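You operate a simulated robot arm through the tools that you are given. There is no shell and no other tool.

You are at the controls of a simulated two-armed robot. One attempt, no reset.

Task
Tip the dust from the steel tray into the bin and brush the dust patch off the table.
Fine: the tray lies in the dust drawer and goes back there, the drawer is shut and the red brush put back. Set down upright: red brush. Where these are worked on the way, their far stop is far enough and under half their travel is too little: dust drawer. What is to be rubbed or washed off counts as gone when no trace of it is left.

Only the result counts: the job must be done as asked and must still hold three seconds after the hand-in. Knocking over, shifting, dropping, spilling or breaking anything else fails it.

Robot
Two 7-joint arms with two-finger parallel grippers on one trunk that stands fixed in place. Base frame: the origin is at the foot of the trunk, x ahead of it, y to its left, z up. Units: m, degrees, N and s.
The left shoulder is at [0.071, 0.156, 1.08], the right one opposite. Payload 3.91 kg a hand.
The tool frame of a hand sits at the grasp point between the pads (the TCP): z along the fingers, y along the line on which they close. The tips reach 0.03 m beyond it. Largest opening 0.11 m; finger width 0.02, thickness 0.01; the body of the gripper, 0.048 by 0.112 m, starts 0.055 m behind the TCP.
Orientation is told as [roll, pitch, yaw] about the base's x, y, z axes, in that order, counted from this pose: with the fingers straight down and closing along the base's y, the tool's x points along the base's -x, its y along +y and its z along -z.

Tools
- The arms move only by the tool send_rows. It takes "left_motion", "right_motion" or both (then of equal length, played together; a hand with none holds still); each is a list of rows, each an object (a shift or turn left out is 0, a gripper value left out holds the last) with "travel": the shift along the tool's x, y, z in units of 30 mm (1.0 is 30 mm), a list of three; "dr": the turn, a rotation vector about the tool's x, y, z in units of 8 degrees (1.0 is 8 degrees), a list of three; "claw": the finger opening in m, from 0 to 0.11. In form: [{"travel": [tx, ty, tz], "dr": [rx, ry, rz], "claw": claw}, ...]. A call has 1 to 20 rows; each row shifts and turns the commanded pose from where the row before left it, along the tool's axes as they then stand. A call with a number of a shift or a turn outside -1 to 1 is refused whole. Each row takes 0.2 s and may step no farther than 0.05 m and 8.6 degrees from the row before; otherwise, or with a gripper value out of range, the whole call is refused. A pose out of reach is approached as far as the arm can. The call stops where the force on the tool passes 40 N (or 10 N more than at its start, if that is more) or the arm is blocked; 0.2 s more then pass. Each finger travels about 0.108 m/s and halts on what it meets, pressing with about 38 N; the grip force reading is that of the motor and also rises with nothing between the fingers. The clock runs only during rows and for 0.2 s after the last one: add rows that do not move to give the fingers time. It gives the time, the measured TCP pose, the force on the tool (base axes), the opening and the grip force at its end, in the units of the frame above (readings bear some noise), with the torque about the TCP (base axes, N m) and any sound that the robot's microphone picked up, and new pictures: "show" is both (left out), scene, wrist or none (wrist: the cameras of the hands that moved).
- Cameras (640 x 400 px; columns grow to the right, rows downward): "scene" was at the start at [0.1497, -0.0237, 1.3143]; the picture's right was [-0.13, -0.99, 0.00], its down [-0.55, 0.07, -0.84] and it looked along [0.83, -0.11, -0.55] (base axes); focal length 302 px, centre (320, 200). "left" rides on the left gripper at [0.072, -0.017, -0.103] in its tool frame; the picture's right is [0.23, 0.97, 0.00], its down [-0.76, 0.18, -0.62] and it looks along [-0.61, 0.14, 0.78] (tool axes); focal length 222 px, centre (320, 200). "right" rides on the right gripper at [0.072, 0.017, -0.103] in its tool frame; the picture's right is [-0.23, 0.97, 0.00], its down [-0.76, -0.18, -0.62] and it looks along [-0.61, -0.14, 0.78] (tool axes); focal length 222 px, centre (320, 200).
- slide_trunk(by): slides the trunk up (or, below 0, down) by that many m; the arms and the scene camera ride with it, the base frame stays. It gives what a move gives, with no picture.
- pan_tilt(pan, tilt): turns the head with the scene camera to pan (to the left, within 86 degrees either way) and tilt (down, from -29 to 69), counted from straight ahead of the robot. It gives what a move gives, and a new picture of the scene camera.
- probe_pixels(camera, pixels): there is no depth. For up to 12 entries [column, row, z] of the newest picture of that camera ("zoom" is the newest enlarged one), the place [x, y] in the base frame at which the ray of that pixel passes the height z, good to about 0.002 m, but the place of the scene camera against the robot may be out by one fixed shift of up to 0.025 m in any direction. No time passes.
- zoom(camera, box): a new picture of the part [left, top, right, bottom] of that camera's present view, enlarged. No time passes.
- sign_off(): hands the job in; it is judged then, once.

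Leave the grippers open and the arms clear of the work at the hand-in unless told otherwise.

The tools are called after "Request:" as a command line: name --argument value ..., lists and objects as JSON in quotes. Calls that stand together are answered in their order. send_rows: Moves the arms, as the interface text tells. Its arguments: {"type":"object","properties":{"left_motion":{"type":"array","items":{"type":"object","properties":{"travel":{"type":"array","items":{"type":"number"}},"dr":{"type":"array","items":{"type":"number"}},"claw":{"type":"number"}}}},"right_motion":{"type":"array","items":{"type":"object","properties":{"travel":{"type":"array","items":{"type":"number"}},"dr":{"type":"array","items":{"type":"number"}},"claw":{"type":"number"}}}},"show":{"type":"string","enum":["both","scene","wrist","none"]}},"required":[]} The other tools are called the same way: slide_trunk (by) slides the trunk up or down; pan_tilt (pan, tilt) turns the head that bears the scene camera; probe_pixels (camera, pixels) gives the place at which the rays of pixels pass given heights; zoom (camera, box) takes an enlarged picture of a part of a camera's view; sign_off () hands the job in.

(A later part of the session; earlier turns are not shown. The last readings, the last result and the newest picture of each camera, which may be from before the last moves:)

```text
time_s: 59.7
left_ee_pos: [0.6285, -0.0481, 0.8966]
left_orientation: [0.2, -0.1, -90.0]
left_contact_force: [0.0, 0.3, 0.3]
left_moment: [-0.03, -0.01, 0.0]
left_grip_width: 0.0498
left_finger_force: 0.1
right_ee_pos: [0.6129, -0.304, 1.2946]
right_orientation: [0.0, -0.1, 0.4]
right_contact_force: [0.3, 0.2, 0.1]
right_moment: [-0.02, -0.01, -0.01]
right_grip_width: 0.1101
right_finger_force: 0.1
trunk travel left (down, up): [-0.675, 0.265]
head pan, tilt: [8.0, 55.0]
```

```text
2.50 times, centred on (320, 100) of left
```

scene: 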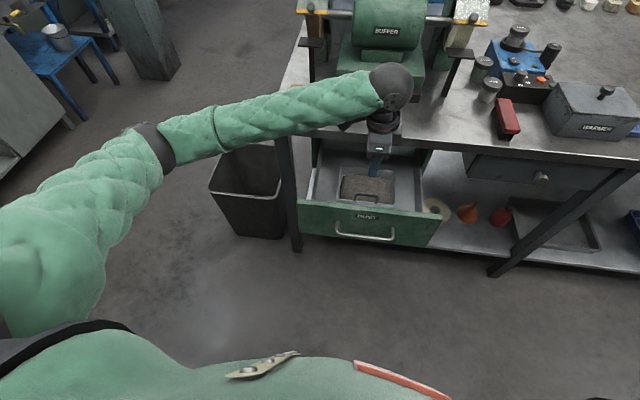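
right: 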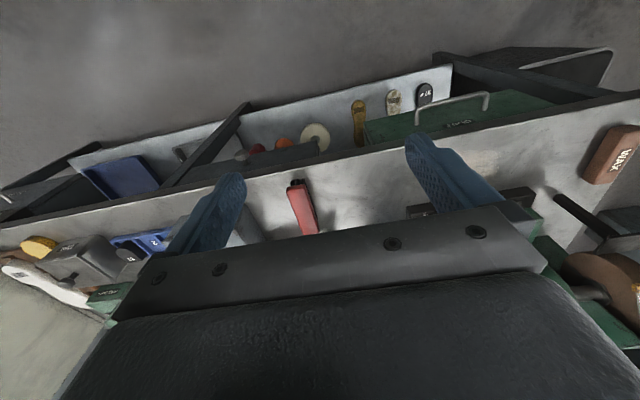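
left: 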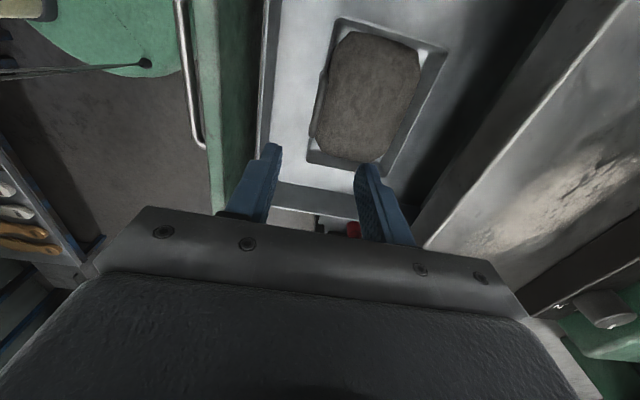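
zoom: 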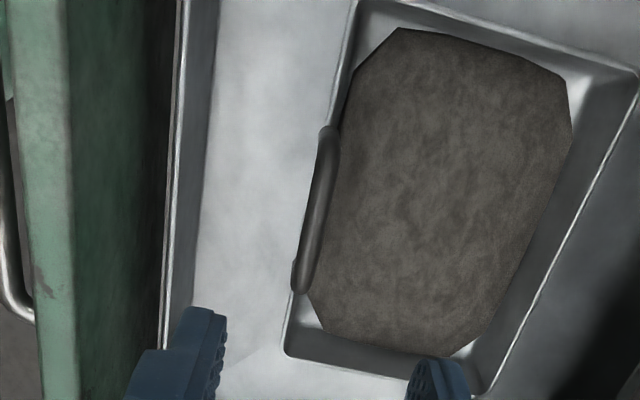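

The handle is now right under the hand: its ends are at (324,73.2) and (312.8,134), with its middle near (318,104). I'll probe it at several heights and compare with the earlier view.

Request:
probe_pixels --camera "left" --pixels '[[324, 73.2, 0.7], [324, 73.2, 0.72], [324, 73.2, 0.74], [312.8, 134, 0.7], [312.8, 134, 0.72], [312.8, 134, 0.74], [334, 20, 0.7], [447.6, 50, 0.7], [307, 161, 0.7], [383, 177, 0.7], [262, 130, 0.75], [214, 90, 0.82]]'

Request:
zoom --camera "left" --box '[280, 50, 360, 150]'

Request:
zoom --camera "scene" --box '[325, 130, 425, 215]'

```text
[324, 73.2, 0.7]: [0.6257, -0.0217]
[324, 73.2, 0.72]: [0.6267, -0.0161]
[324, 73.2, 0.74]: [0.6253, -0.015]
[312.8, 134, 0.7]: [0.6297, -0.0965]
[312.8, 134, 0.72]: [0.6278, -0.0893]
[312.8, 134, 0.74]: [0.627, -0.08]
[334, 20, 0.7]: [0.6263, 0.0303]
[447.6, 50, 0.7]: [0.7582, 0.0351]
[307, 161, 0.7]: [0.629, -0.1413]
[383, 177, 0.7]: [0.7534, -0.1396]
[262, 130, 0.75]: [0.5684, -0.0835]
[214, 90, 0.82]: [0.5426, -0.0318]
```

```text
4.00 times, centred on (320, 100) of left
```

zoom: 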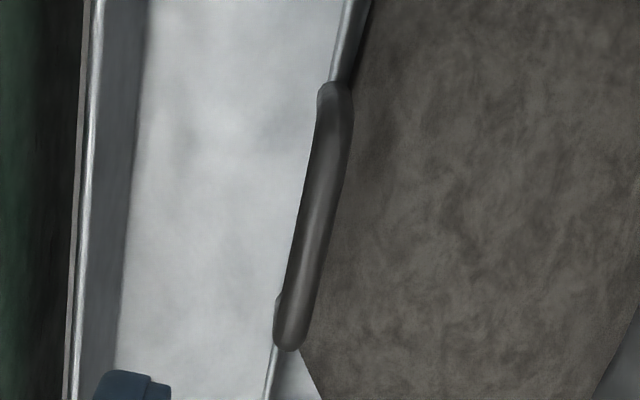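

```text
4.71 times, centred on (375, 172) of scene
```

zoom: 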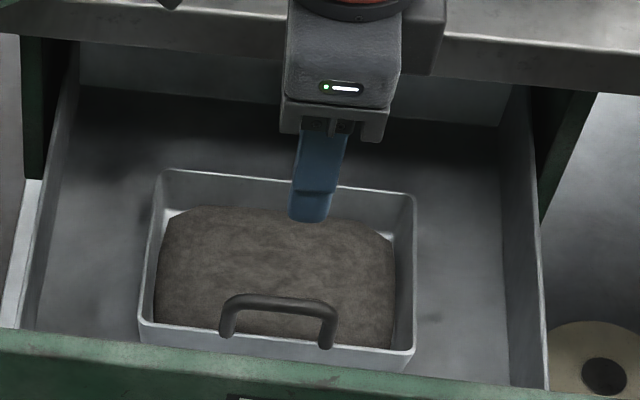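

Both views agree: the handle bar is at x≈0.627, z≈0.733, centred at y≈-0.049, right above the tray's front wall. The dust lies below the rim. I'll lower the hand to TCP z≈0.722 so the fingers straddle the bar.

Request:
send_rows --left_motion '[{"travel": [0, -0.02, 0.9], "claw": 0.05}, {"travel": [0, -0.02, 0.9]}, {"travel": [0, 0, 0.9]}, {"travel": [0, 0, 0.9]}, {"travel": [0, 0, 0.9]}, {"travel": [0, 0, 0.7]}, {"travel": [0, 0, 0.6]}, {"travel": [0, 0, 0]}]' --show "both"

Request:
zoom --camera "left" --box '[220, 60, 420, 240]'

```text
time_s: 61.5
left_ee_pos: [0.6292, -0.0519, 0.7232]
left_orientation: [0.2, -0.1, -90.0]
left_contact_force: [0.1, 0.4, 0.2]
left_moment: [0.01, 0.03, -0.03]
left_grip_width: 0.0501
left_finger_force: 0.1
right_ee_pos: [0.6133, -0.3053, 1.2932]
right_orientation: [-0.1, 0.0, 0.3]
right_contact_force: [-0.8, -0.5, 0.4]
right_moment: [0.04, 0.0, 0.0]
right_grip_width: 0.11
right_finger_force: 0.1
trunk travel left (down, up): [-0.675, 0.265]
head pan, tilt: [8.0, 55.0]
```

scene: 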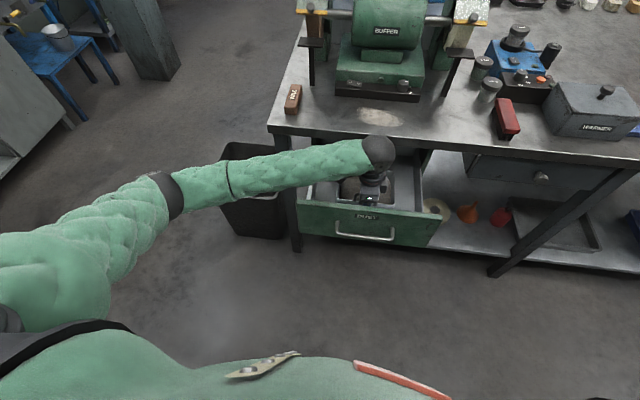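
left: 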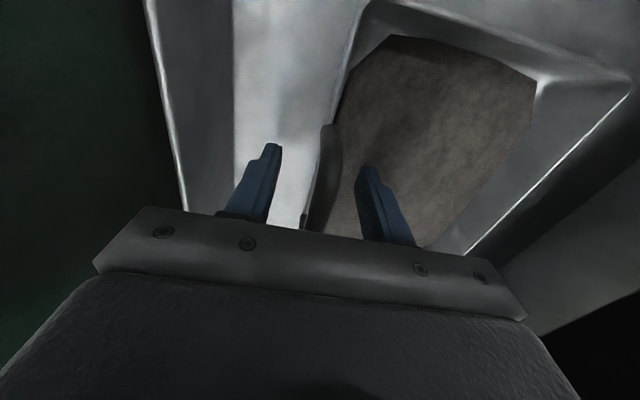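

```text
2.22 times, centred on (320, 150) of left
```

zoom: 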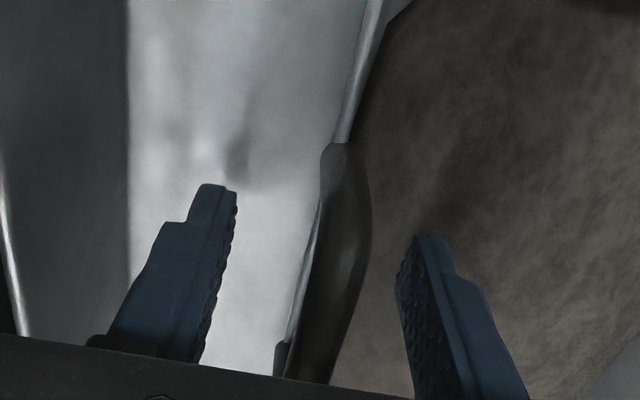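

The handle bar stands between the fingers and nothing is touching. I'll close on it.

Request:
send_rows --left_motion '[{"claw": 0.0}, {"claw": 0.0}, {"claw": 0.0}, {"claw": 0.0}]' --show "wrist"

Request:
zoom --camera "left" --box '[220, 60, 420, 240]'

```text
time_s: 62.5
left_ee_pos: [0.6297, -0.0517, 0.7228]
left_orientation: [0.2, -0.1, -90.0]
left_contact_force: [0.5, -0.5, 0.6]
left_moment: [-0.01, -0.01, 0.01]
left_grip_width: 0.0089
left_finger_force: 38.2
right_ee_pos: [0.6129, -0.3057, 1.2922]
right_orientation: [0.0, 0.1, 0.4]
right_contact_force: [0.5, -0.3, -0.5]
right_moment: [0.01, 0.0, 0.0]
right_grip_width: 0.1102
right_finger_force: 0.0
trunk travel left (down, up): [-0.675, 0.265]
head pan, tilt: [8.0, 55.0]
```

left: 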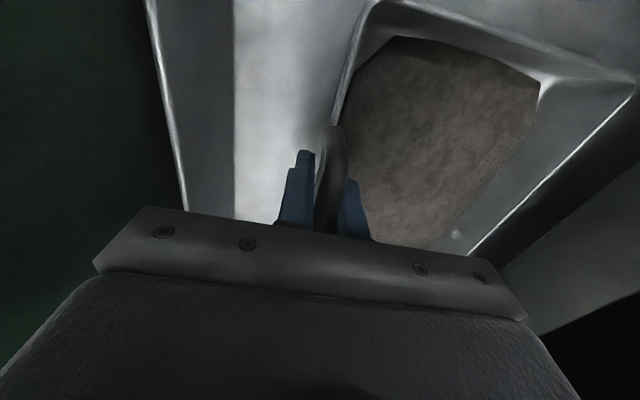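

```text
2.22 times, centred on (320, 150) of left
```

zoom: 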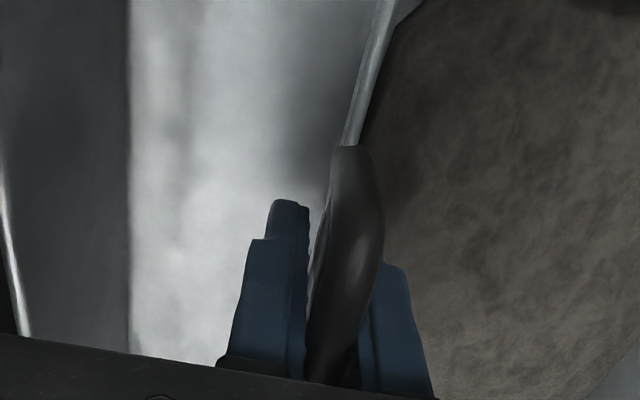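

The grip is firm: width 0.0089, the bar's thickness, at 38 N. I'll lift about 12 mm to feel the weight and check that the tray doesn't swing.

Request:
send_rows --left_motion '[{"travel": [0, 0, -0.15]}, {"travel": [0, 0, -0.25]}, {"travel": [0, 0, 0]}]' --show "both"

Request:
zoom --camera "scene" --box '[325, 130, 425, 215]'

```text
time_s: 63.3
left_ee_pos: [0.6293, -0.0513, 0.7353]
left_orientation: [0.2, 0.0, -89.9]
left_contact_force: [0.7, -0.6, -1.8]
left_moment: [0.02, 0.09, 0.04]
left_grip_width: 0.0092
left_finger_force: 37.9
right_ee_pos: [0.6131, -0.3051, 1.2934]
right_orientation: [0.0, -0.1, 0.2]
right_contact_force: [-0.2, 0.1, -0.2]
right_moment: [-0.02, 0.0, 0.02]
right_grip_width: 0.1102
right_finger_force: 0.1
trunk travel left (down, up): [-0.675, 0.265]
head pan, tilt: [8.0, 55.0]
```

scene: 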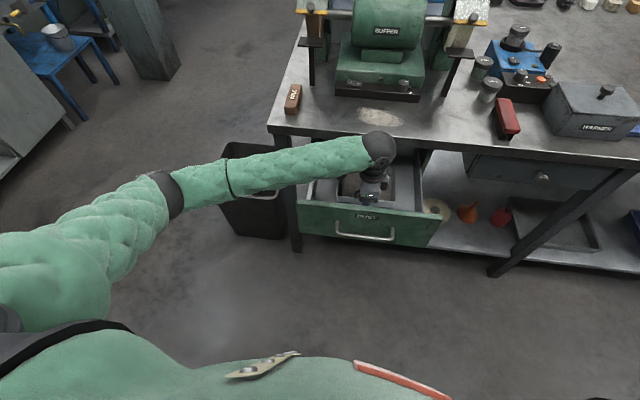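
left: 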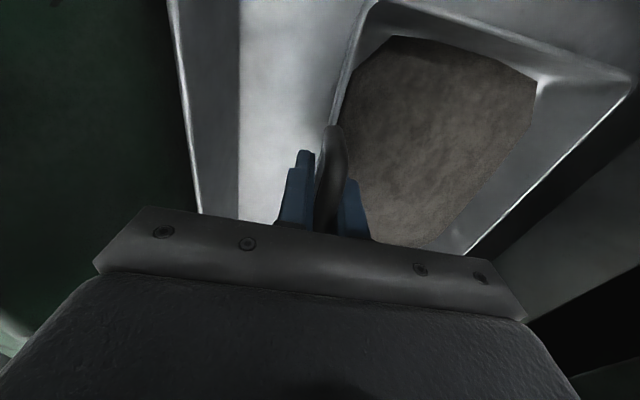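

```text
4.71 times, centred on (375, 172) of scene
```

zoom: 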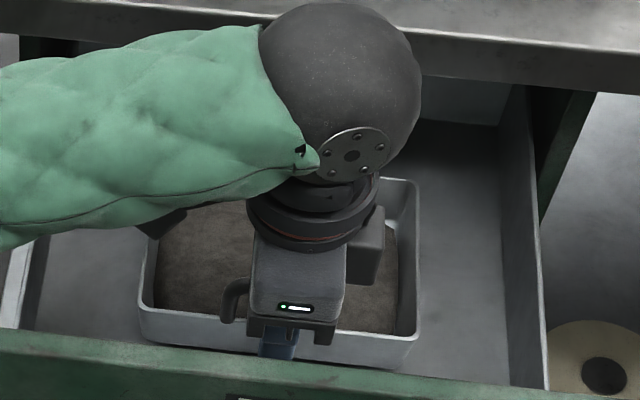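

The tray weighs about 0.18 kg and sits steady in the fingers. I'll lift to z≈0.785 so the gripper body clears the drawer front, then shift 0.06 m toward the robot so the tray's back clears the table edge.

Request:
send_rows --left_motion '[{"travel": [0, 0, -0.4]}, {"travel": [0, 0, -0.5]}, {"travel": [0, 0, -0.5]}, {"travel": [0, 0, -0.27]}, {"travel": [0, -0.3, 0]}, {"travel": [0, -0.5, 0]}, {"travel": [0, -0.5, 0]}, {"travel": [0, -0.5, 0]}, {"travel": [0, -0.2, 0]}, {"travel": [0, 0, 0]}]' --show "both"

```text
time_s: 65.5
left_ee_pos: [0.5711, -0.0505, 0.7857]
left_orientation: [0.2, -0.1, -90.0]
left_contact_force: [1.8, 0.5, -1.9]
left_moment: [-0.03, 0.01, 0.0]
left_grip_width: 0.0092
left_finger_force: 38.0
right_ee_pos: [0.6126, -0.3052, 1.2937]
right_orientation: [-0.1, 0.1, 0.3]
right_contact_force: [1.1, -0.2, -1.1]
right_moment: [0.0, 0.04, 0.0]
right_grip_width: 0.1104
right_finger_force: 0.0
trunk travel left (down, up): [-0.675, 0.265]
head pan, tilt: [8.0, 55.0]
```

scene: 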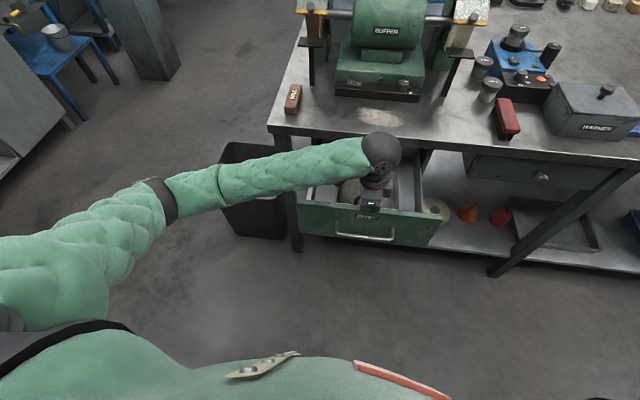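
left: 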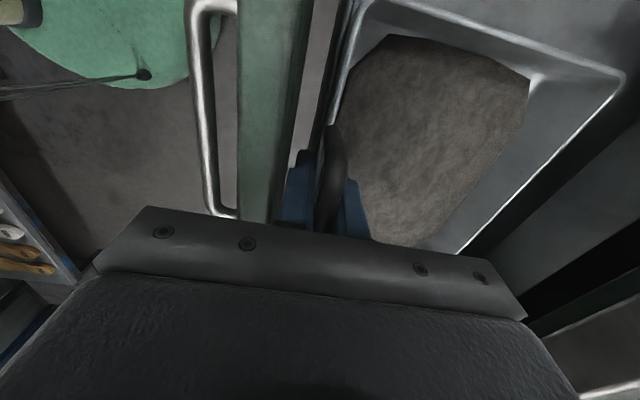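

The tray is still level in the fingers and nearly free of contact. I'll lift it straight up out of the drawer to about z=0.98.

Request:
send_rows --left_motion '[{"travel": [0, 0, -0.4]}, {"travel": [0, 0, -0.6]}, {"travel": [0, 0, -0.6]}, {"travel": [0, 0, -0.6]}, {"travel": [0, 0, -0.6]}, {"travel": [0, 0, -0.6]}, {"travel": [0, 0, -0.6]}, {"travel": [0, 0, -0.6]}, {"travel": [0, 0, -0.6]}, {"travel": [0, 0, -0.6]}, {"travel": [0, 0, -0.6]}, {"travel": [0, 0, -0.3]}, {"travel": [0, 0, 0]}]' --show "both"

```text
time_s: 68.3
left_ee_pos: [0.5671, -0.0516, 0.9876]
left_orientation: [0.2, -0.1, -90.0]
left_contact_force: [0.1, 0.0, -2.1]
left_moment: [-0.01, 0.09, 0.01]
left_grip_width: 0.0092
left_finger_force: 38.0
right_ee_pos: [0.6128, -0.3055, 1.2938]
right_orientation: [-0.2, 0.0, 0.3]
right_contact_force: [0.3, -0.6, 0.5]
right_moment: [0.0, 0.0, 0.0]
right_grip_width: 0.11
right_finger_force: 0.1
trunk travel left (down, up): [-0.675, 0.265]
head pan, tilt: [8.0, 55.0]
```

scene: 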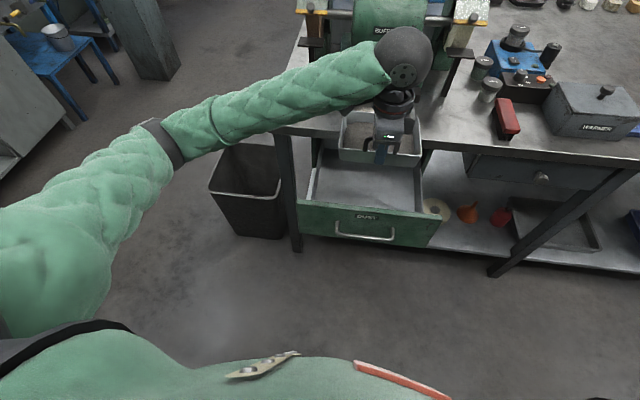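
left: 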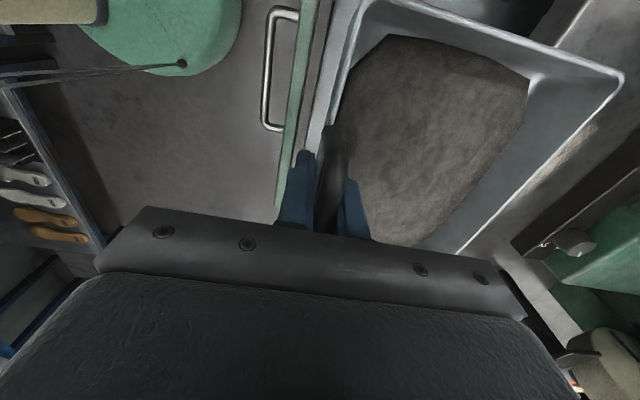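

The tray is out and level, reading -2.1 N. I'll carry it left in front of the table to y≈0.40 at the same height.

Request:
send_rows --left_motion '[{"travel": [0.4, 0, 0]}, {"travel": [0.8, 0, 0]}, {"travel": [0.8, 0, 0]}, {"travel": [0.8, 0, 0]}, {"travel": [0.8, 0, 0]}, {"travel": [0.8, 0, 0]}, {"travel": [0.8, 0, 0]}, {"travel": [0.8, 0, 0]}, {"travel": [0.8, 0, 0]}, {"travel": [0.8, 0, 0]}, {"travel": [0.8, 0, 0]}, {"travel": [0.8, 0, 0]}, {"travel": [0.8, 0, 0]}, {"travel": [0.8, 0, 0]}, {"travel": [0.8, 0, 0]}, {"travel": [0.8, 0, 0]}, {"travel": [0.8, 0, 0]}, {"travel": [0.8, 0, 0]}, {"travel": [0.8, 0, 0]}, {"travel": [0.4, 0, 0]}]' --show "both"

```text
time_s: 72.5
left_ee_pos: [0.5685, 0.4061, 0.9882]
left_orientation: [0.3, -0.1, -90.0]
left_contact_force: [0.0, -0.2, -1.1]
left_moment: [-0.01, 0.09, 0.0]
left_grip_width: 0.009
left_finger_force: 38.2
right_ee_pos: [0.6118, -0.3045, 1.2937]
right_orientation: [0.0, 0.0, 0.2]
right_contact_force: [-0.6, 0.2, 1.1]
right_moment: [0.0, 0.01, -0.02]
right_grip_width: 0.1102
right_finger_force: 0.1
trunk travel left (down, up): [-0.675, 0.265]
head pan, tilt: [8.0, 55.0]
```

scene: 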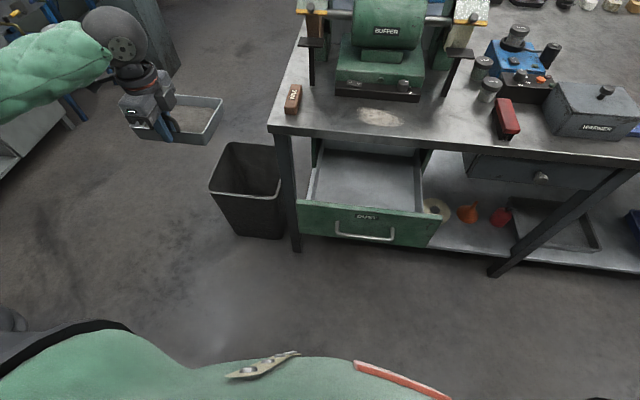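
left: 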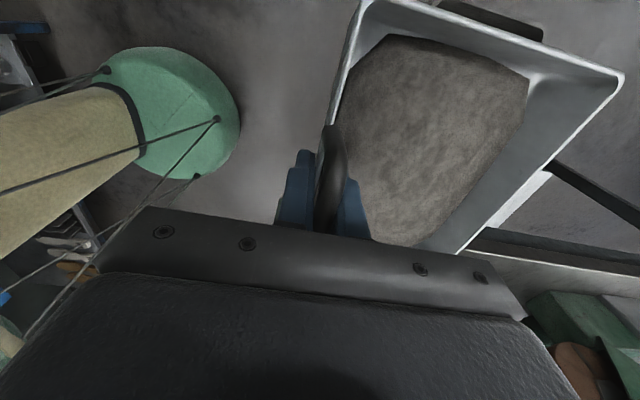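

The tray is now left of the drawer over free floor, level and steady. I'll turn the hand about the vertical to yaw 0, so the tray extends to the hand's left, then go forward toward the bin.

Request:
send_rows --left_motion '[{"dr": [0, 0, -0.5]}, {"dr": [0, 0, -0.9]}, {"dr": [0, 0, -0.9]}, {"dr": [0, 0, -0.9]}, {"dr": [0, 0, -0.9]}, {"dr": [0, 0, -0.9]}, {"dr": [0, 0, -0.9]}, {"dr": [0, 0, -0.9]}, {"dr": [0, 0, -0.9]}, {"dr": [0, 0, -0.9]}, {"dr": [0, 0, -0.9]}, {"dr": [0, 0, -0.9]}, {"dr": [0, 0, -0.85]}, {"dr": [0, 0, -0.9]}, {"travel": [0, 0, 0]}]' --show "both"

```text
time_s: 75.7
left_ee_pos: [0.5674, 0.4052, 0.9888]
left_orientation: [0.0, -0.2, 7.1]
left_contact_force: [0.1, 0.9, -1.7]
left_moment: [-0.09, 0.01, 0.02]
left_grip_width: 0.0092
left_finger_force: 38.1
right_ee_pos: [0.6125, -0.3041, 1.2932]
right_orientation: [0.0, 0.1, 0.3]
right_contact_force: [0.4, 0.5, -0.7]
right_moment: [-0.02, 0.01, 0.0]
right_grip_width: 0.1101
right_finger_force: 0.2
trunk travel left (down, up): [-0.675, 0.265]
head pan, tilt: [8.0, 55.0]
```

scene: 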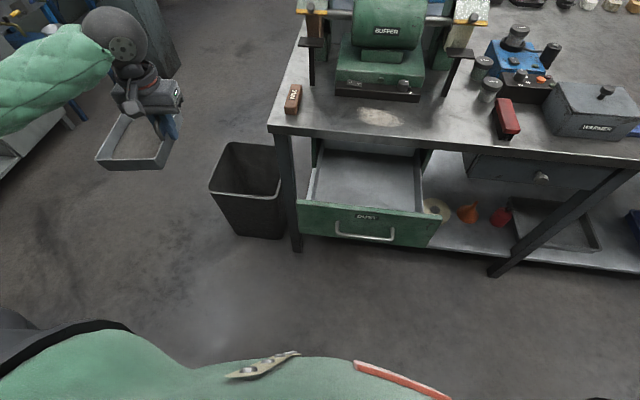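
left: 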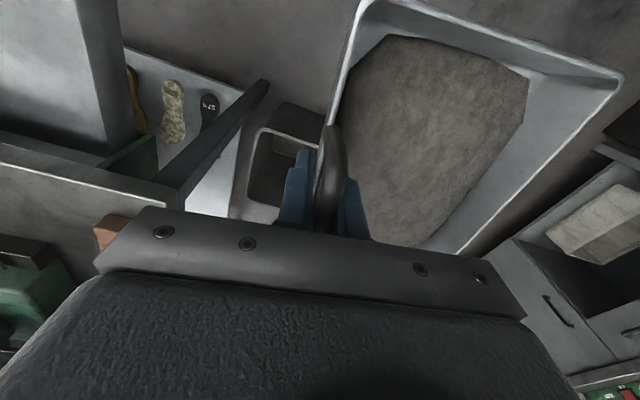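

The yaw overshot to 7°, so I'll correct that and then move forward to about (0.90, 0.36, 0.99), with the tray hanging left of the hand and high above the bin.

Request:
send_rows --left_motion '[{"dr": [0, 0, 0.89]}, {"travel": [-0.4, -0.1, 0]}, {"travel": [-0.8, -0.1, 0]}, {"travel": [-0.8, -0.1, 0]}, {"travel": [-0.8, -0.1, 0]}, {"travel": [-0.8, -0.1, 0]}, {"travel": [-0.8, -0.1, 0]}, {"travel": [-0.8, -0.1, 0]}, {"travel": [-0.8, -0.1, 0]}, {"travel": [-0.8, -0.1, 0]}, {"travel": [-0.8, -0.1, 0]}, {"travel": [-0.8, -0.1, 0]}, {"travel": [-0.8, -0.1, 0]}, {"travel": [-0.8, -0.1, 0]}, {"travel": [-0.8, -0.1, 0]}, {"travel": [-0.4, -0.1, 0]}, {"travel": [0, 0, 0]}]' --show "wrist"

Request:
pan_tilt --pan 25 --tilt 45

```text
time_s: 79.3
left_ee_pos: [0.9032, 0.3585, 0.9884]
left_orientation: [-0.1, -0.2, 0.1]
left_contact_force: [-0.7, 0.4, -1.4]
left_moment: [-0.08, 0.01, -0.01]
left_grip_width: 0.0093
left_finger_force: 38.1
right_ee_pos: [0.6124, -0.3046, 1.2937]
right_orientation: [0.1, 0.1, 0.2]
right_contact_force: [-0.4, -0.2, 0.3]
right_moment: [0.01, 0.02, 0.02]
right_grip_width: 0.11
right_finger_force: 0.1
trunk travel left (down, up): [-0.675, 0.265]
head pan, tilt: [8.0, 55.0]
```

left: 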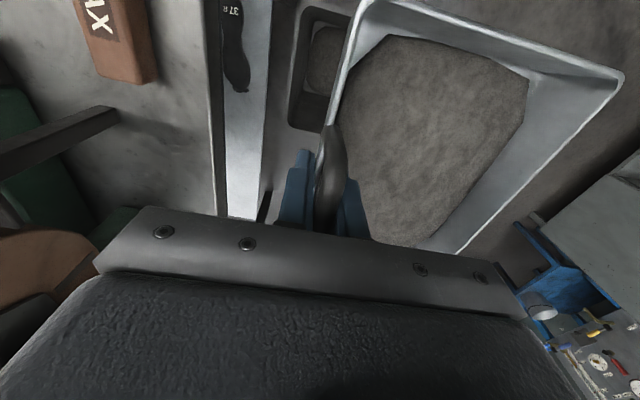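

```text
time_s: 80.1
left_ee_pos: [0.9022, 0.359, 0.9893]
left_orientation: [-0.1, -0.2, 0.1]
left_contact_force: [0.2, 0.1, -1.0]
left_moment: [-0.12, 0.01, 0.0]
left_grip_width: 0.0088
left_finger_force: 38.3
right_ee_pos: [0.612, -0.3053, 1.2941]
right_orientation: [0.0, 0.1, 0.3]
right_contact_force: [0.0, 0.7, -0.9]
right_moment: [-0.01, -0.02, 0.02]
right_grip_width: 0.1098
right_finger_force: 0.1
trunk travel left (down, up): [-0.675, 0.265]
head pan, tilt: [25.0, 45.0]
```

scene: 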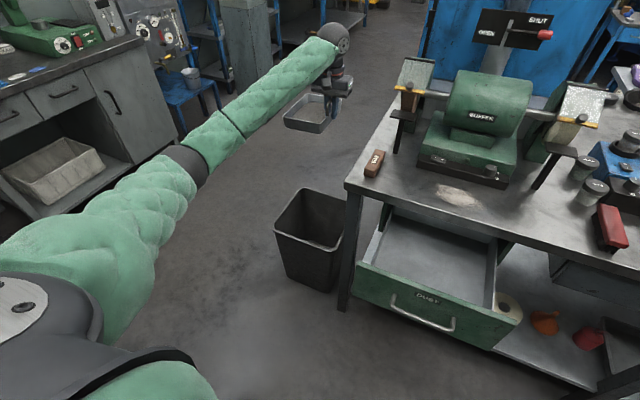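

From here part of the bin's rim shows in the left view, from (305,8) to (290,125). I'll probe it at rim height to refine the bin's position.

Request:
zoom --camera "left" --box '[240, 0, 400, 140]'

Request:
probe_pixels --camera "left" --pixels '[[290, 125, 0.435], [305, 8, 0.435], [323, 133, 0.435], [350, 12, 0.435], [215, 60, 0.87]]'

Request:
probe_pixels --camera "scene" --pixels '[[274, 231, 0.435], [305, 188, 0.435], [345, 225, 0.435], [322, 257, 0.435]]'

```text
2.86 times, centred on (320, 70) of left
```

zoom: 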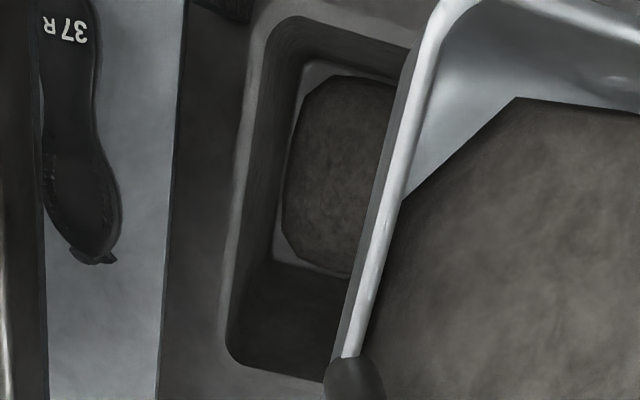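

```text
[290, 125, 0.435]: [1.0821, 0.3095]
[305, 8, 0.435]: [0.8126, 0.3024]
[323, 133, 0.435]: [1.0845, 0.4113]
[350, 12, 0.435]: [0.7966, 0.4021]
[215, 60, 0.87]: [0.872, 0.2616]
```

```text
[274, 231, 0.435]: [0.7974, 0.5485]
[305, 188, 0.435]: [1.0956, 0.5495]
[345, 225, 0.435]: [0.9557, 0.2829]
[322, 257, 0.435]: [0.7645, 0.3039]
```

The bin opening spans x 0.81–1.08 and y 0.305–0.56. I'll move the hand 3 cm farther forward, then lower the trunk 0.33 m so the tray comes just above the bin.

Request:
send_rows --left_motion '[{"travel": [-0.5, 0, 0]}, {"travel": [-0.5, 0, 0]}, {"travel": [0, 0, 0]}]' --show "none"

Request:
slide_trunk --by -0.2

Request:
pan_tilt --pan 25 --tilt 40

```text
time_s: 80.9
left_ee_pos: [0.9327, 0.3607, 0.9863]
left_orientation: [-0.1, -0.2, 0.1]
left_contact_force: [-0.5, 0.3, -1.6]
left_moment: [-0.08, -0.04, 0.0]
left_grip_width: 0.0091
left_finger_force: 37.7
right_ee_pos: [0.6119, -0.3038, 1.2938]
right_orientation: [0.0, 0.0, 0.3]
right_contact_force: [-0.5, -0.9, 0.1]
right_moment: [0.02, 0.01, 0.0]
right_grip_width: 0.1101
right_finger_force: 0.0
trunk travel left (down, up): [-0.675, 0.265]
head pan, tilt: [25.0, 45.0]
```

```text
time_s: 83.0
left_ee_pos: [0.9316, 0.3589, 0.7863]
left_orientation: [-0.1, -0.2, 0.1]
left_contact_force: [0.3, 0.1, -1.7]
left_moment: [-0.08, -0.01, 0.0]
left_grip_width: 0.0085
left_finger_force: 37.8
right_ee_pos: [0.6125, -0.3048, 1.0935]
right_orientation: [-0.1, 0.0, 0.3]
right_contact_force: [-0.5, -0.6, -0.2]
right_moment: [0.01, -0.03, 0.02]
right_grip_width: 0.1098
right_finger_force: 0.1
trunk travel left (down, up): [-0.475, 0.465]
head pan, tilt: [25.0, 45.0]
```

```text
time_s: 83.7
left_ee_pos: [0.9321, 0.3589, 0.787]
left_orientation: [-0.2, 0.0, 0.0]
left_contact_force: [0.3, 0.0, -1.5]
left_moment: [-0.09, -0.02, 0.0]
left_grip_width: 0.009
left_finger_force: 37.6
right_ee_pos: [0.6121, -0.3064, 1.093]
right_orientation: [0.0, 0.0, 0.3]
right_contact_force: [0.5, -0.9, 0.7]
right_moment: [-0.01, 0.05, -0.01]
right_grip_width: 0.1102
right_finger_force: 0.1
trunk travel left (down, up): [-0.475, 0.465]
head pan, tilt: [25.0, 40.0]
```

scene: 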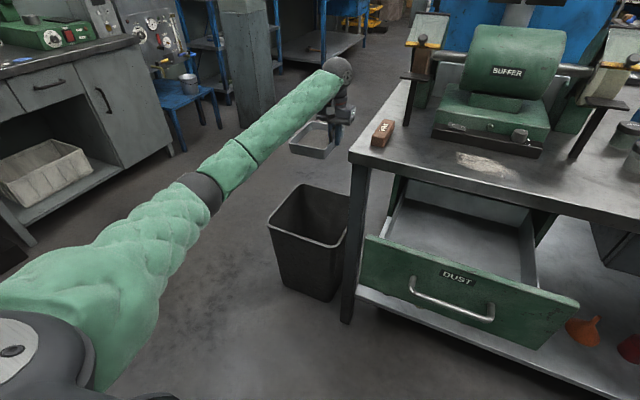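

The descent is clear. I'll go down another 0.13 m.

Request:
slide_trunk --by -0.13

Request:
pan_tilt --pan 25 --tilt 38

```text
time_s: 85.3
left_ee_pos: [0.9313, 0.3593, 0.6581]
left_orientation: [-0.1, -0.1, 0.2]
left_contact_force: [0.3, -0.2, -1.4]
left_moment: [-0.12, -0.06, 0.0]
left_grip_width: 0.009
left_finger_force: 38.2
right_ee_pos: [0.6115, -0.3042, 0.9638]
right_orientation: [0.0, 0.0, 0.4]
right_contact_force: [-1.3, 1.5, 0.8]
right_moment: [-0.01, 0.01, 0.0]
right_grip_width: 0.11
right_finger_force: 0.1
trunk travel left (down, up): [-0.345, 0.595]
head pan, tilt: [25.0, 40.0]
```

```text
time_s: 85.9
left_ee_pos: [0.9324, 0.3595, 0.6568]
left_orientation: [-0.1, -0.2, 0.1]
left_contact_force: [0.3, 1.0, -2.4]
left_moment: [-0.09, 0.0, -0.02]
left_grip_width: 0.009
left_finger_force: 38.7
right_ee_pos: [0.6119, -0.3055, 0.9644]
right_orientation: [-0.1, 0.1, 0.3]
right_contact_force: [-0.4, -0.2, 0.0]
right_moment: [-0.02, 0.02, 0.01]
right_grip_width: 0.11
right_finger_force: 0.1
trunk travel left (down, up): [-0.345, 0.595]
head pan, tilt: [25.0, 38.0]
```

scene: 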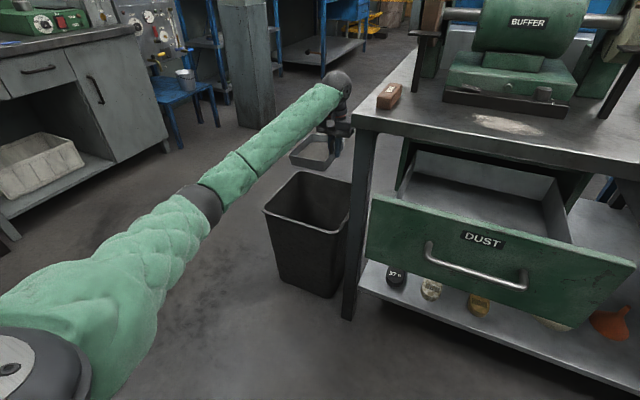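

The tray now hangs right above the bin, with its rim at about z≈0.63 against the bin's rim at 0.435. I'll tip it by swinging the fingers forward and up about the y axis, so the dust slides over the tray's near side wall into the bin.

Request:
send_rows --left_motion '[{"dr": [0, -0.5, 0]}, {"dr": [0, -0.7, 0]}, {"dr": [0, -0.7, 0]}, {"dr": [0, -0.7, 0]}, {"dr": [0, -0.7, 0]}, {"dr": [0, -0.7, 0]}, {"dr": [0, -0.7, 0]}, {"dr": [0, -0.7, 0]}, {"dr": [0, -0.7, 0]}, {"travel": [0, 0, 0]}]' --show "both"

```text
time_s: 88.1
left_ee_pos: [0.932, 0.3591, 0.6567]
left_orientation: [-0.1, -48.9, 0.2]
left_contact_force: [0.1, 0.1, -2.3]
left_moment: [-0.1, 0.06, 0.01]
left_grip_width: 0.0089
left_finger_force: 37.9
right_ee_pos: [0.6127, -0.305, 0.9633]
right_orientation: [0.0, 0.0, 0.4]
right_contact_force: [0.2, 0.2, 0.5]
right_moment: [0.01, -0.02, -0.01]
right_grip_width: 0.1098
right_finger_force: 0.0
trunk travel left (down, up): [-0.345, 0.595]
head pan, tilt: [25.0, 38.0]
```

scene: 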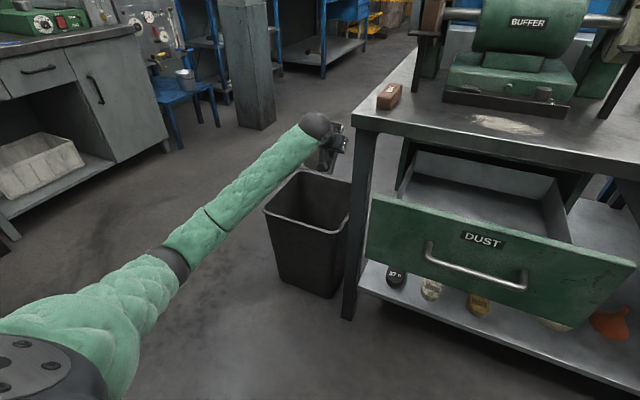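
left: 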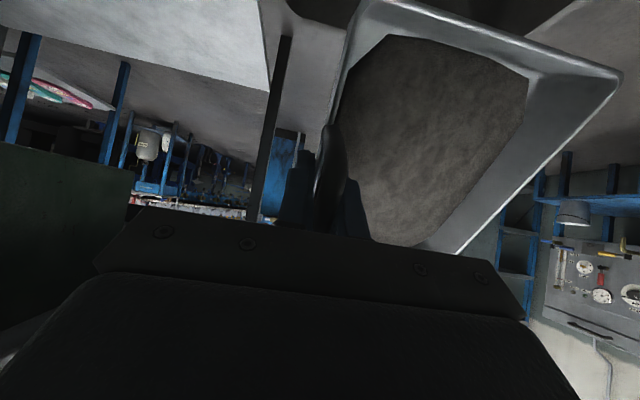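

At 49° the dust still lies in the tray. I'll keep tipping toward 100° and beyond.

Request:
send_rows --left_motion '[{"dr": [0, -0.7, 0]}, {"dr": [0, -0.7, 0]}, {"dr": [0, -0.7, 0]}, {"dr": [0, -0.7, 0]}, {"dr": [0, -0.7, 0]}, {"dr": [0, -0.7, 0]}, {"dr": [0, -0.7, 0]}, {"dr": [0, -0.7, 0]}, {"dr": [0, -0.7, 0]}, {"travel": [0, 0, 0]}]' --show "both"

```text
time_s: 90.3
left_ee_pos: [0.933, 0.3592, 0.6568]
left_orientation: [-179.3, -80.6, 179.5]
left_contact_force: [0.7, -0.5, -1.6]
left_moment: [-0.09, 0.04, 0.03]
left_grip_width: 0.0091
left_finger_force: 37.8
right_ee_pos: [0.6118, -0.3056, 0.9635]
right_orientation: [0.0, 0.0, 0.3]
right_contact_force: [-0.6, 0.3, 0.4]
right_moment: [0.01, -0.03, -0.01]
right_grip_width: 0.1098
right_finger_force: 0.1
trunk travel left (down, up): [-0.345, 0.595]
head pan, tilt: [25.0, 38.0]
```

scene: 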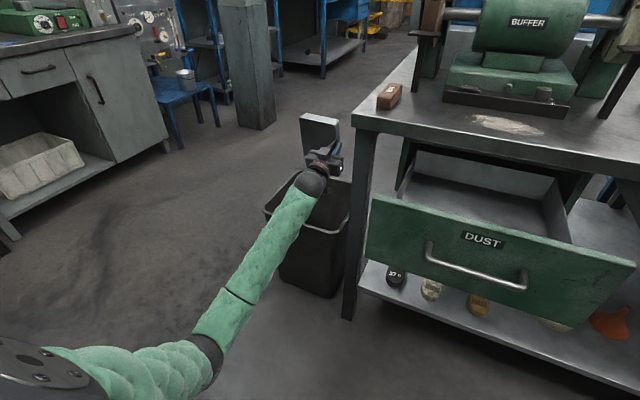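
left: 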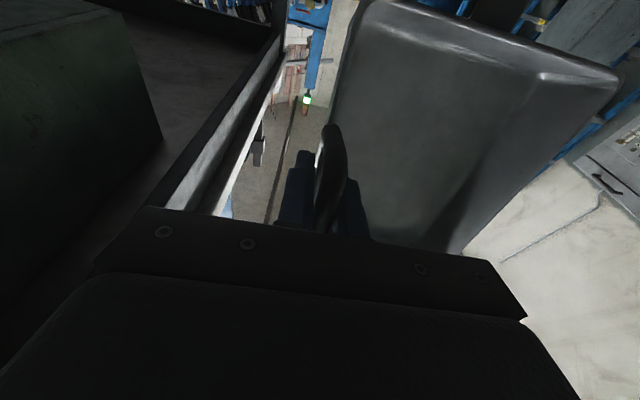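

At about 99° the tray's inside looks bare and the dust is gone. I'll zoom into the tray and at the bin to check.

Request:
zoom --camera "left" --box '[310, 0, 640, 260]'

Request:
zoom --camera "scene" --box '[240, 100, 380, 310]'

```text
1.54 times, centred on (475, 130) of left
```

zoom: 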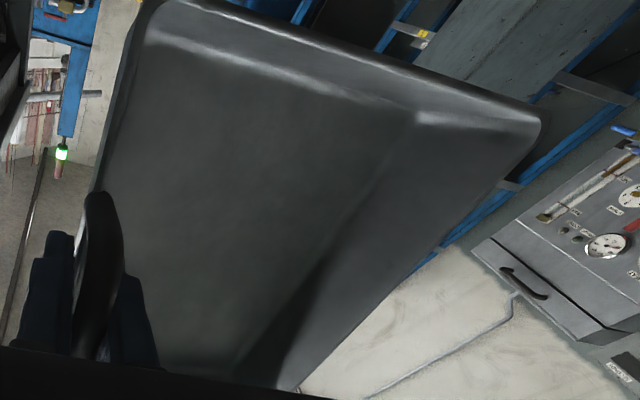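

```text
1.90 times, centred on (310, 205) of scene
```

zoom: 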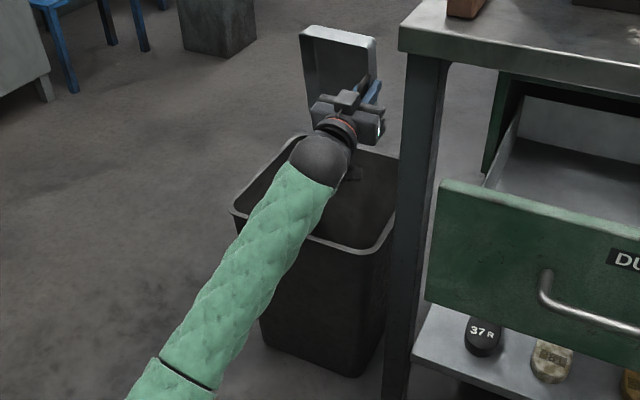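

The tray looks empty. I'll tip a little more and hold for a moment so everything falls out, then level the tray again.

Request:
send_rows --left_motion '[{"dr": [0, -0.8, 0]}, {"dr": [0, -0.8, 0]}, {"travel": [0, 0, 0]}, {"travel": [0, 0, 0]}, {"travel": [0, 0, 0]}, {"travel": [0, 0, 0]}]' --show "both"

```text
time_s: 91.7
left_ee_pos: [0.9323, 0.36, 0.6574]
left_orientation: [-179.7, -67.8, 179.8]
left_contact_force: [0.2, -0.8, -1.6]
left_moment: [-0.1, 0.03, 0.02]
left_grip_width: 0.0089
left_finger_force: 38.2
right_ee_pos: [0.6125, -0.3046, 0.9638]
right_orientation: [0.1, 0.0, 0.3]
right_contact_force: [-0.4, -0.7, -0.4]
right_moment: [0.03, 0.01, -0.02]
right_grip_width: 0.11
right_finger_force: 0.0
trunk travel left (down, up): [-0.345, 0.595]
head pan, tilt: [25.0, 38.0]
```

scene: 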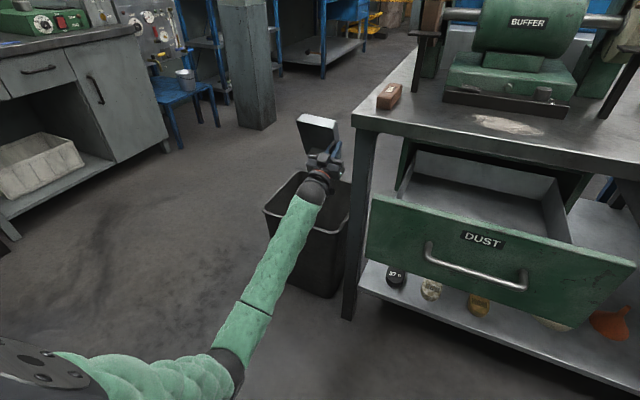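
left: 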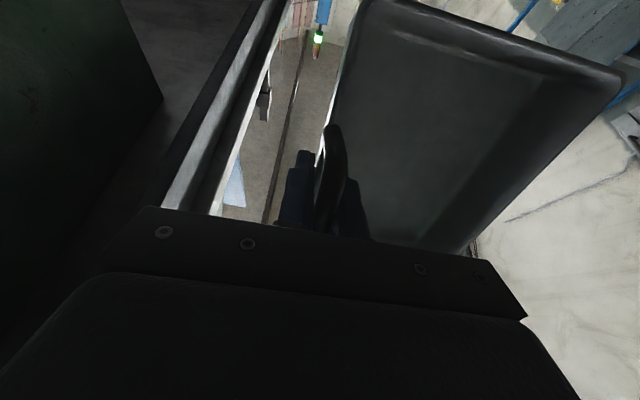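

Tipped to 112°, the tray is empty. I'll level it by reversing the rotation, 14 rows of 8°.

Request:
send_rows --left_motion '[{"dr": [0, 1, 0]}, {"dr": [0, 1, 0]}, {"dr": [0, 1, 0]}, {"dr": [0, 1, 0]}, {"dr": [0, 1, 0]}, {"dr": [0, 1, 0]}, {"dr": [0, 1, 0]}, {"dr": [0, 1, 0]}, {"dr": [0, 1, 0]}, {"dr": [0, 1, 0]}, {"dr": [0, 1, 0]}, {"dr": [0, 1, 0]}, {"dr": [0, 1, 0]}, {"dr": [0, 1, 0]}, {"travel": [0, 0, 0]}]' --show "both"

```text
time_s: 94.9
left_ee_pos: [0.9316, 0.36, 0.6561]
left_orientation: [0.0, -0.1, 0.2]
left_contact_force: [0.4, -0.1, -1.9]
left_moment: [-0.07, -0.01, 0.0]
left_grip_width: 0.0089
left_finger_force: 38.1
right_ee_pos: [0.6125, -0.3051, 0.9625]
right_orientation: [0.0, 0.1, 0.3]
right_contact_force: [0.3, 0.9, 0.8]
right_moment: [0.01, 0.02, 0.0]
right_grip_width: 0.1098
right_finger_force: 0.1
trunk travel left (down, up): [-0.345, 0.595]
head pan, tilt: [25.0, 38.0]
```

scene: 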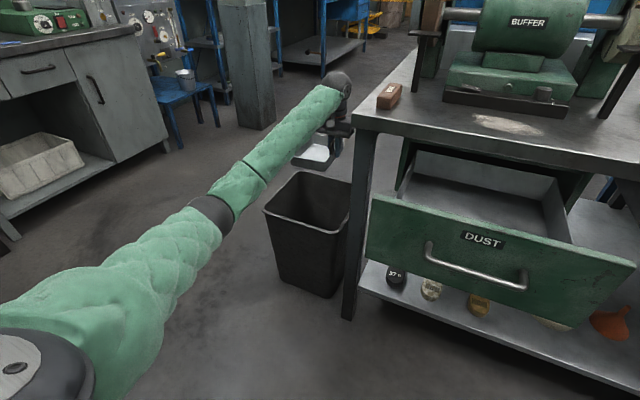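
left: 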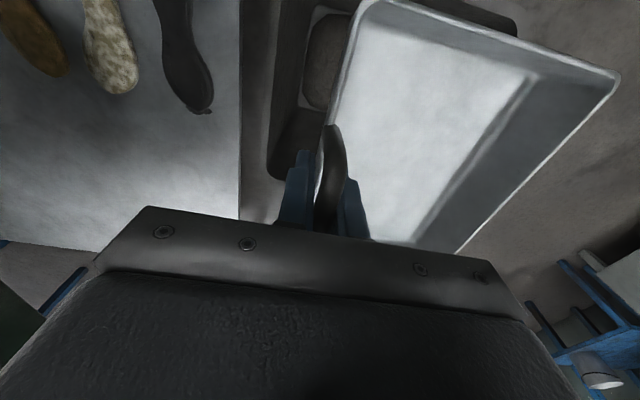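

The tray is level and clean. I'll go back the way I came, first raising the trunk by 0.33 m.

Request:
slide_trunk --by 0.33

Request:
send_rows --left_motion '[{"travel": [0.4, 0.05, 0]}, {"travel": [0.8, 0.1, 0]}, {"travel": [0.8, 0.1, 0]}, {"travel": [0.8, 0.1, 0]}, {"travel": [0.8, 0.1, 0]}, {"travel": [0.8, 0.1, 0]}, {"travel": [0.8, 0.1, 0]}, {"travel": [0.8, 0.1, 0]}, {"travel": [0.8, 0.1, 0]}, {"travel": [0.8, 0.1, 0]}, {"travel": [0.8, 0.1, 0]}, {"travel": [0.8, 0.1, 0]}, {"travel": [0.8, 0.1, 0]}, {"travel": [0.8, 0.1, 0]}, {"travel": [0.8, 0.1, 0]}, {"travel": [0.6, 0.1, 0]}, {"travel": [0, 0, 0]}]' --show "both"

```text
time_s: 98.1
left_ee_pos: [0.9324, 0.3585, 0.9867]
left_orientation: [-0.1, -0.1, 0.0]
left_contact_force: [-0.3, 0.6, -0.5]
left_moment: [-0.09, -0.01, -0.02]
left_grip_width: 0.009
left_finger_force: 38.3
right_ee_pos: [0.6115, -0.3057, 1.2936]
right_orientation: [0.0, 0.1, 0.4]
right_contact_force: [0.5, 0.0, 0.5]
right_moment: [0.0, -0.01, -0.02]
right_grip_width: 0.1103
right_finger_force: 0.1
trunk travel left (down, up): [-0.675, 0.265]
head pan, tilt: [25.0, 38.0]
```

```text
time_s: 101.7
left_ee_pos: [0.5688, 0.4075, 0.9842]
left_orientation: [-0.1, -0.2, 0.1]
left_contact_force: [0.6, -0.2, -2.6]
left_moment: [-0.12, -0.01, -0.01]
left_grip_width: 0.009
left_finger_force: 37.9
right_ee_pos: [0.6141, -0.3052, 1.2931]
right_orientation: [0.0, 0.2, 0.3]
right_contact_force: [-0.6, 0.2, 0.0]
right_moment: [0.01, 0.03, -0.03]
right_grip_width: 0.11
right_finger_force: 0.0
trunk travel left (down, up): [-0.675, 0.265]
head pan, tilt: [25.0, 38.0]
```

scene: 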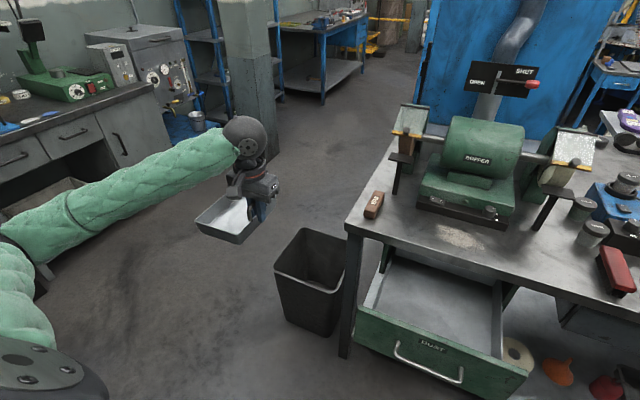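
left: 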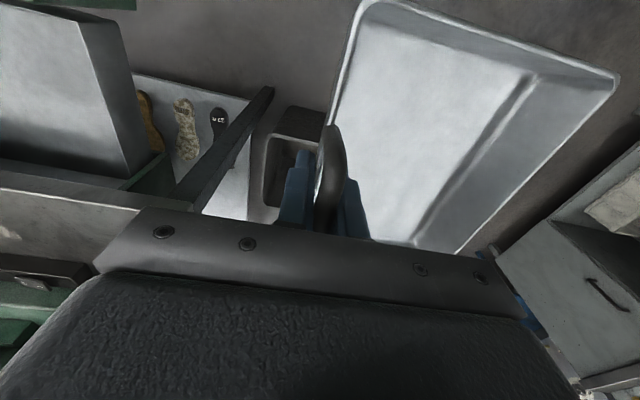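

The hand is back at (0.569, 0.408, 0.984). I'll turn it back to yaw -90 so the tray points forward as it lay in the drawer.

Request:
send_rows --left_motion '[{"dr": [0, 0, 0.6]}, {"dr": [0, 0, 1]}, {"dr": [0, 0, 1]}, {"dr": [0, 0, 1]}, {"dr": [0, 0, 1]}, {"dr": [0, 0, 1]}, {"dr": [0, 0, 1]}, {"dr": [0, 0, 1]}, {"dr": [0, 0, 1]}, {"dr": [0, 0, 1]}, {"dr": [0, 0, 1]}, {"dr": [0, 0, 0.66]}, {"travel": [0, 0, 0]}]' --show "none"

Request:
pan_tilt --pan 8 --tilt 55

```text
time_s: 104.5
left_ee_pos: [0.5663, 0.4063, 0.9852]
left_orientation: [0.2, 0.0, -90.1]
left_contact_force: [0.8, 0.2, -1.6]
left_moment: [-0.02, 0.11, 0.02]
left_grip_width: 0.0089
left_finger_force: 38.3
right_ee_pos: [0.6121, -0.3056, 1.2935]
right_orientation: [0.0, 0.0, 0.2]
right_contact_force: [-0.4, 0.3, 0.6]
right_moment: [0.02, -0.02, 0.0]
right_grip_width: 0.1102
right_finger_force: 0.1
trunk travel left (down, up): [-0.675, 0.265]
head pan, tilt: [25.0, 38.0]
```

```text
time_s: 105.3
left_ee_pos: [0.5671, 0.4058, 0.9869]
left_orientation: [0.1, 0.0, -90.0]
left_contact_force: [-1.1, -0.3, -0.4]
left_moment: [0.0, 0.08, 0.02]
left_grip_width: 0.0088
left_finger_force: 38.5
right_ee_pos: [0.6129, -0.3048, 1.2934]
right_orientation: [0.1, -0.1, 0.4]
right_contact_force: [-0.8, 0.7, 0.7]
right_moment: [0.01, -0.02, 0.01]
right_grip_width: 0.1098
right_finger_force: 0.0
trunk travel left (down, up): [-0.675, 0.265]
head pan, tilt: [8.0, 55.0]
```

scene: 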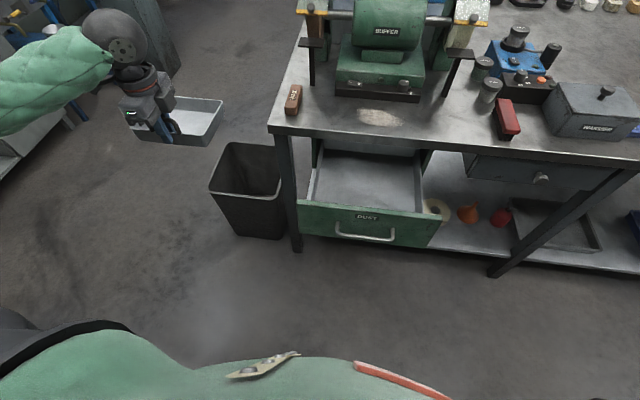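

The drawer hasn't moved. I'll carry the tray right to y≈-0.052, above the drawer.

Request:
send_rows --left_motion '[{"travel": [-0.45, 0, 0]}, {"travel": [-0.84, 0, 0]}, {"travel": [-0.84, 0, 0]}, {"travel": [-0.84, 0, 0]}, {"travel": [-0.84, 0, 0]}, {"travel": [-0.84, 0, 0]}, {"travel": [-0.84, 0, 0]}, {"travel": [-0.84, 0, 0]}, {"travel": [-0.84, 0, 0]}, {"travel": [-0.84, 0, 0]}, {"travel": [-0.84, 0, 0]}, {"travel": [-0.84, 0, 0]}, {"travel": [-0.84, 0, 0]}, {"travel": [-0.84, 0, 0]}, {"travel": [-0.84, 0, 0]}, {"travel": [-0.84, 0, 0]}, {"travel": [-0.84, 0, 0]}, {"travel": [-0.84, 0, 0]}, {"travel": [-0.5, 0, 0]}, {"travel": [0, 0, 0]}]' --show "both"

```text
time_s: 109.5
left_ee_pos: [0.5653, -0.0531, 0.9851]
left_orientation: [0.2, -0.1, -90.1]
left_contact_force: [-0.6, 0.2, -1.7]
left_moment: [0.02, 0.06, -0.02]
left_grip_width: 0.0091
left_finger_force: 38.0
right_ee_pos: [0.6115, -0.3049, 1.2938]
right_orientation: [0.1, 0.0, 0.3]
right_contact_force: [-0.1, 0.5, 0.6]
right_moment: [-0.03, 0.0, -0.02]
right_grip_width: 0.11
right_finger_force: 0.0
trunk travel left (down, up): [-0.675, 0.265]
head pan, tilt: [8.0, 55.0]
```

scene: 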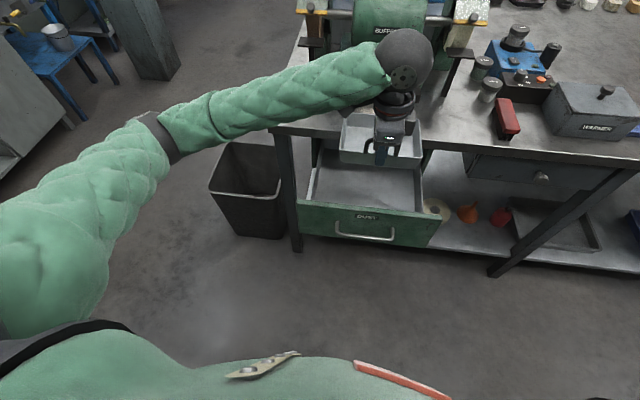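
left: 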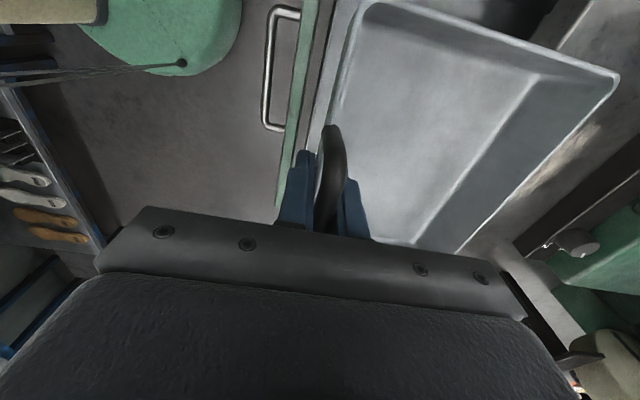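

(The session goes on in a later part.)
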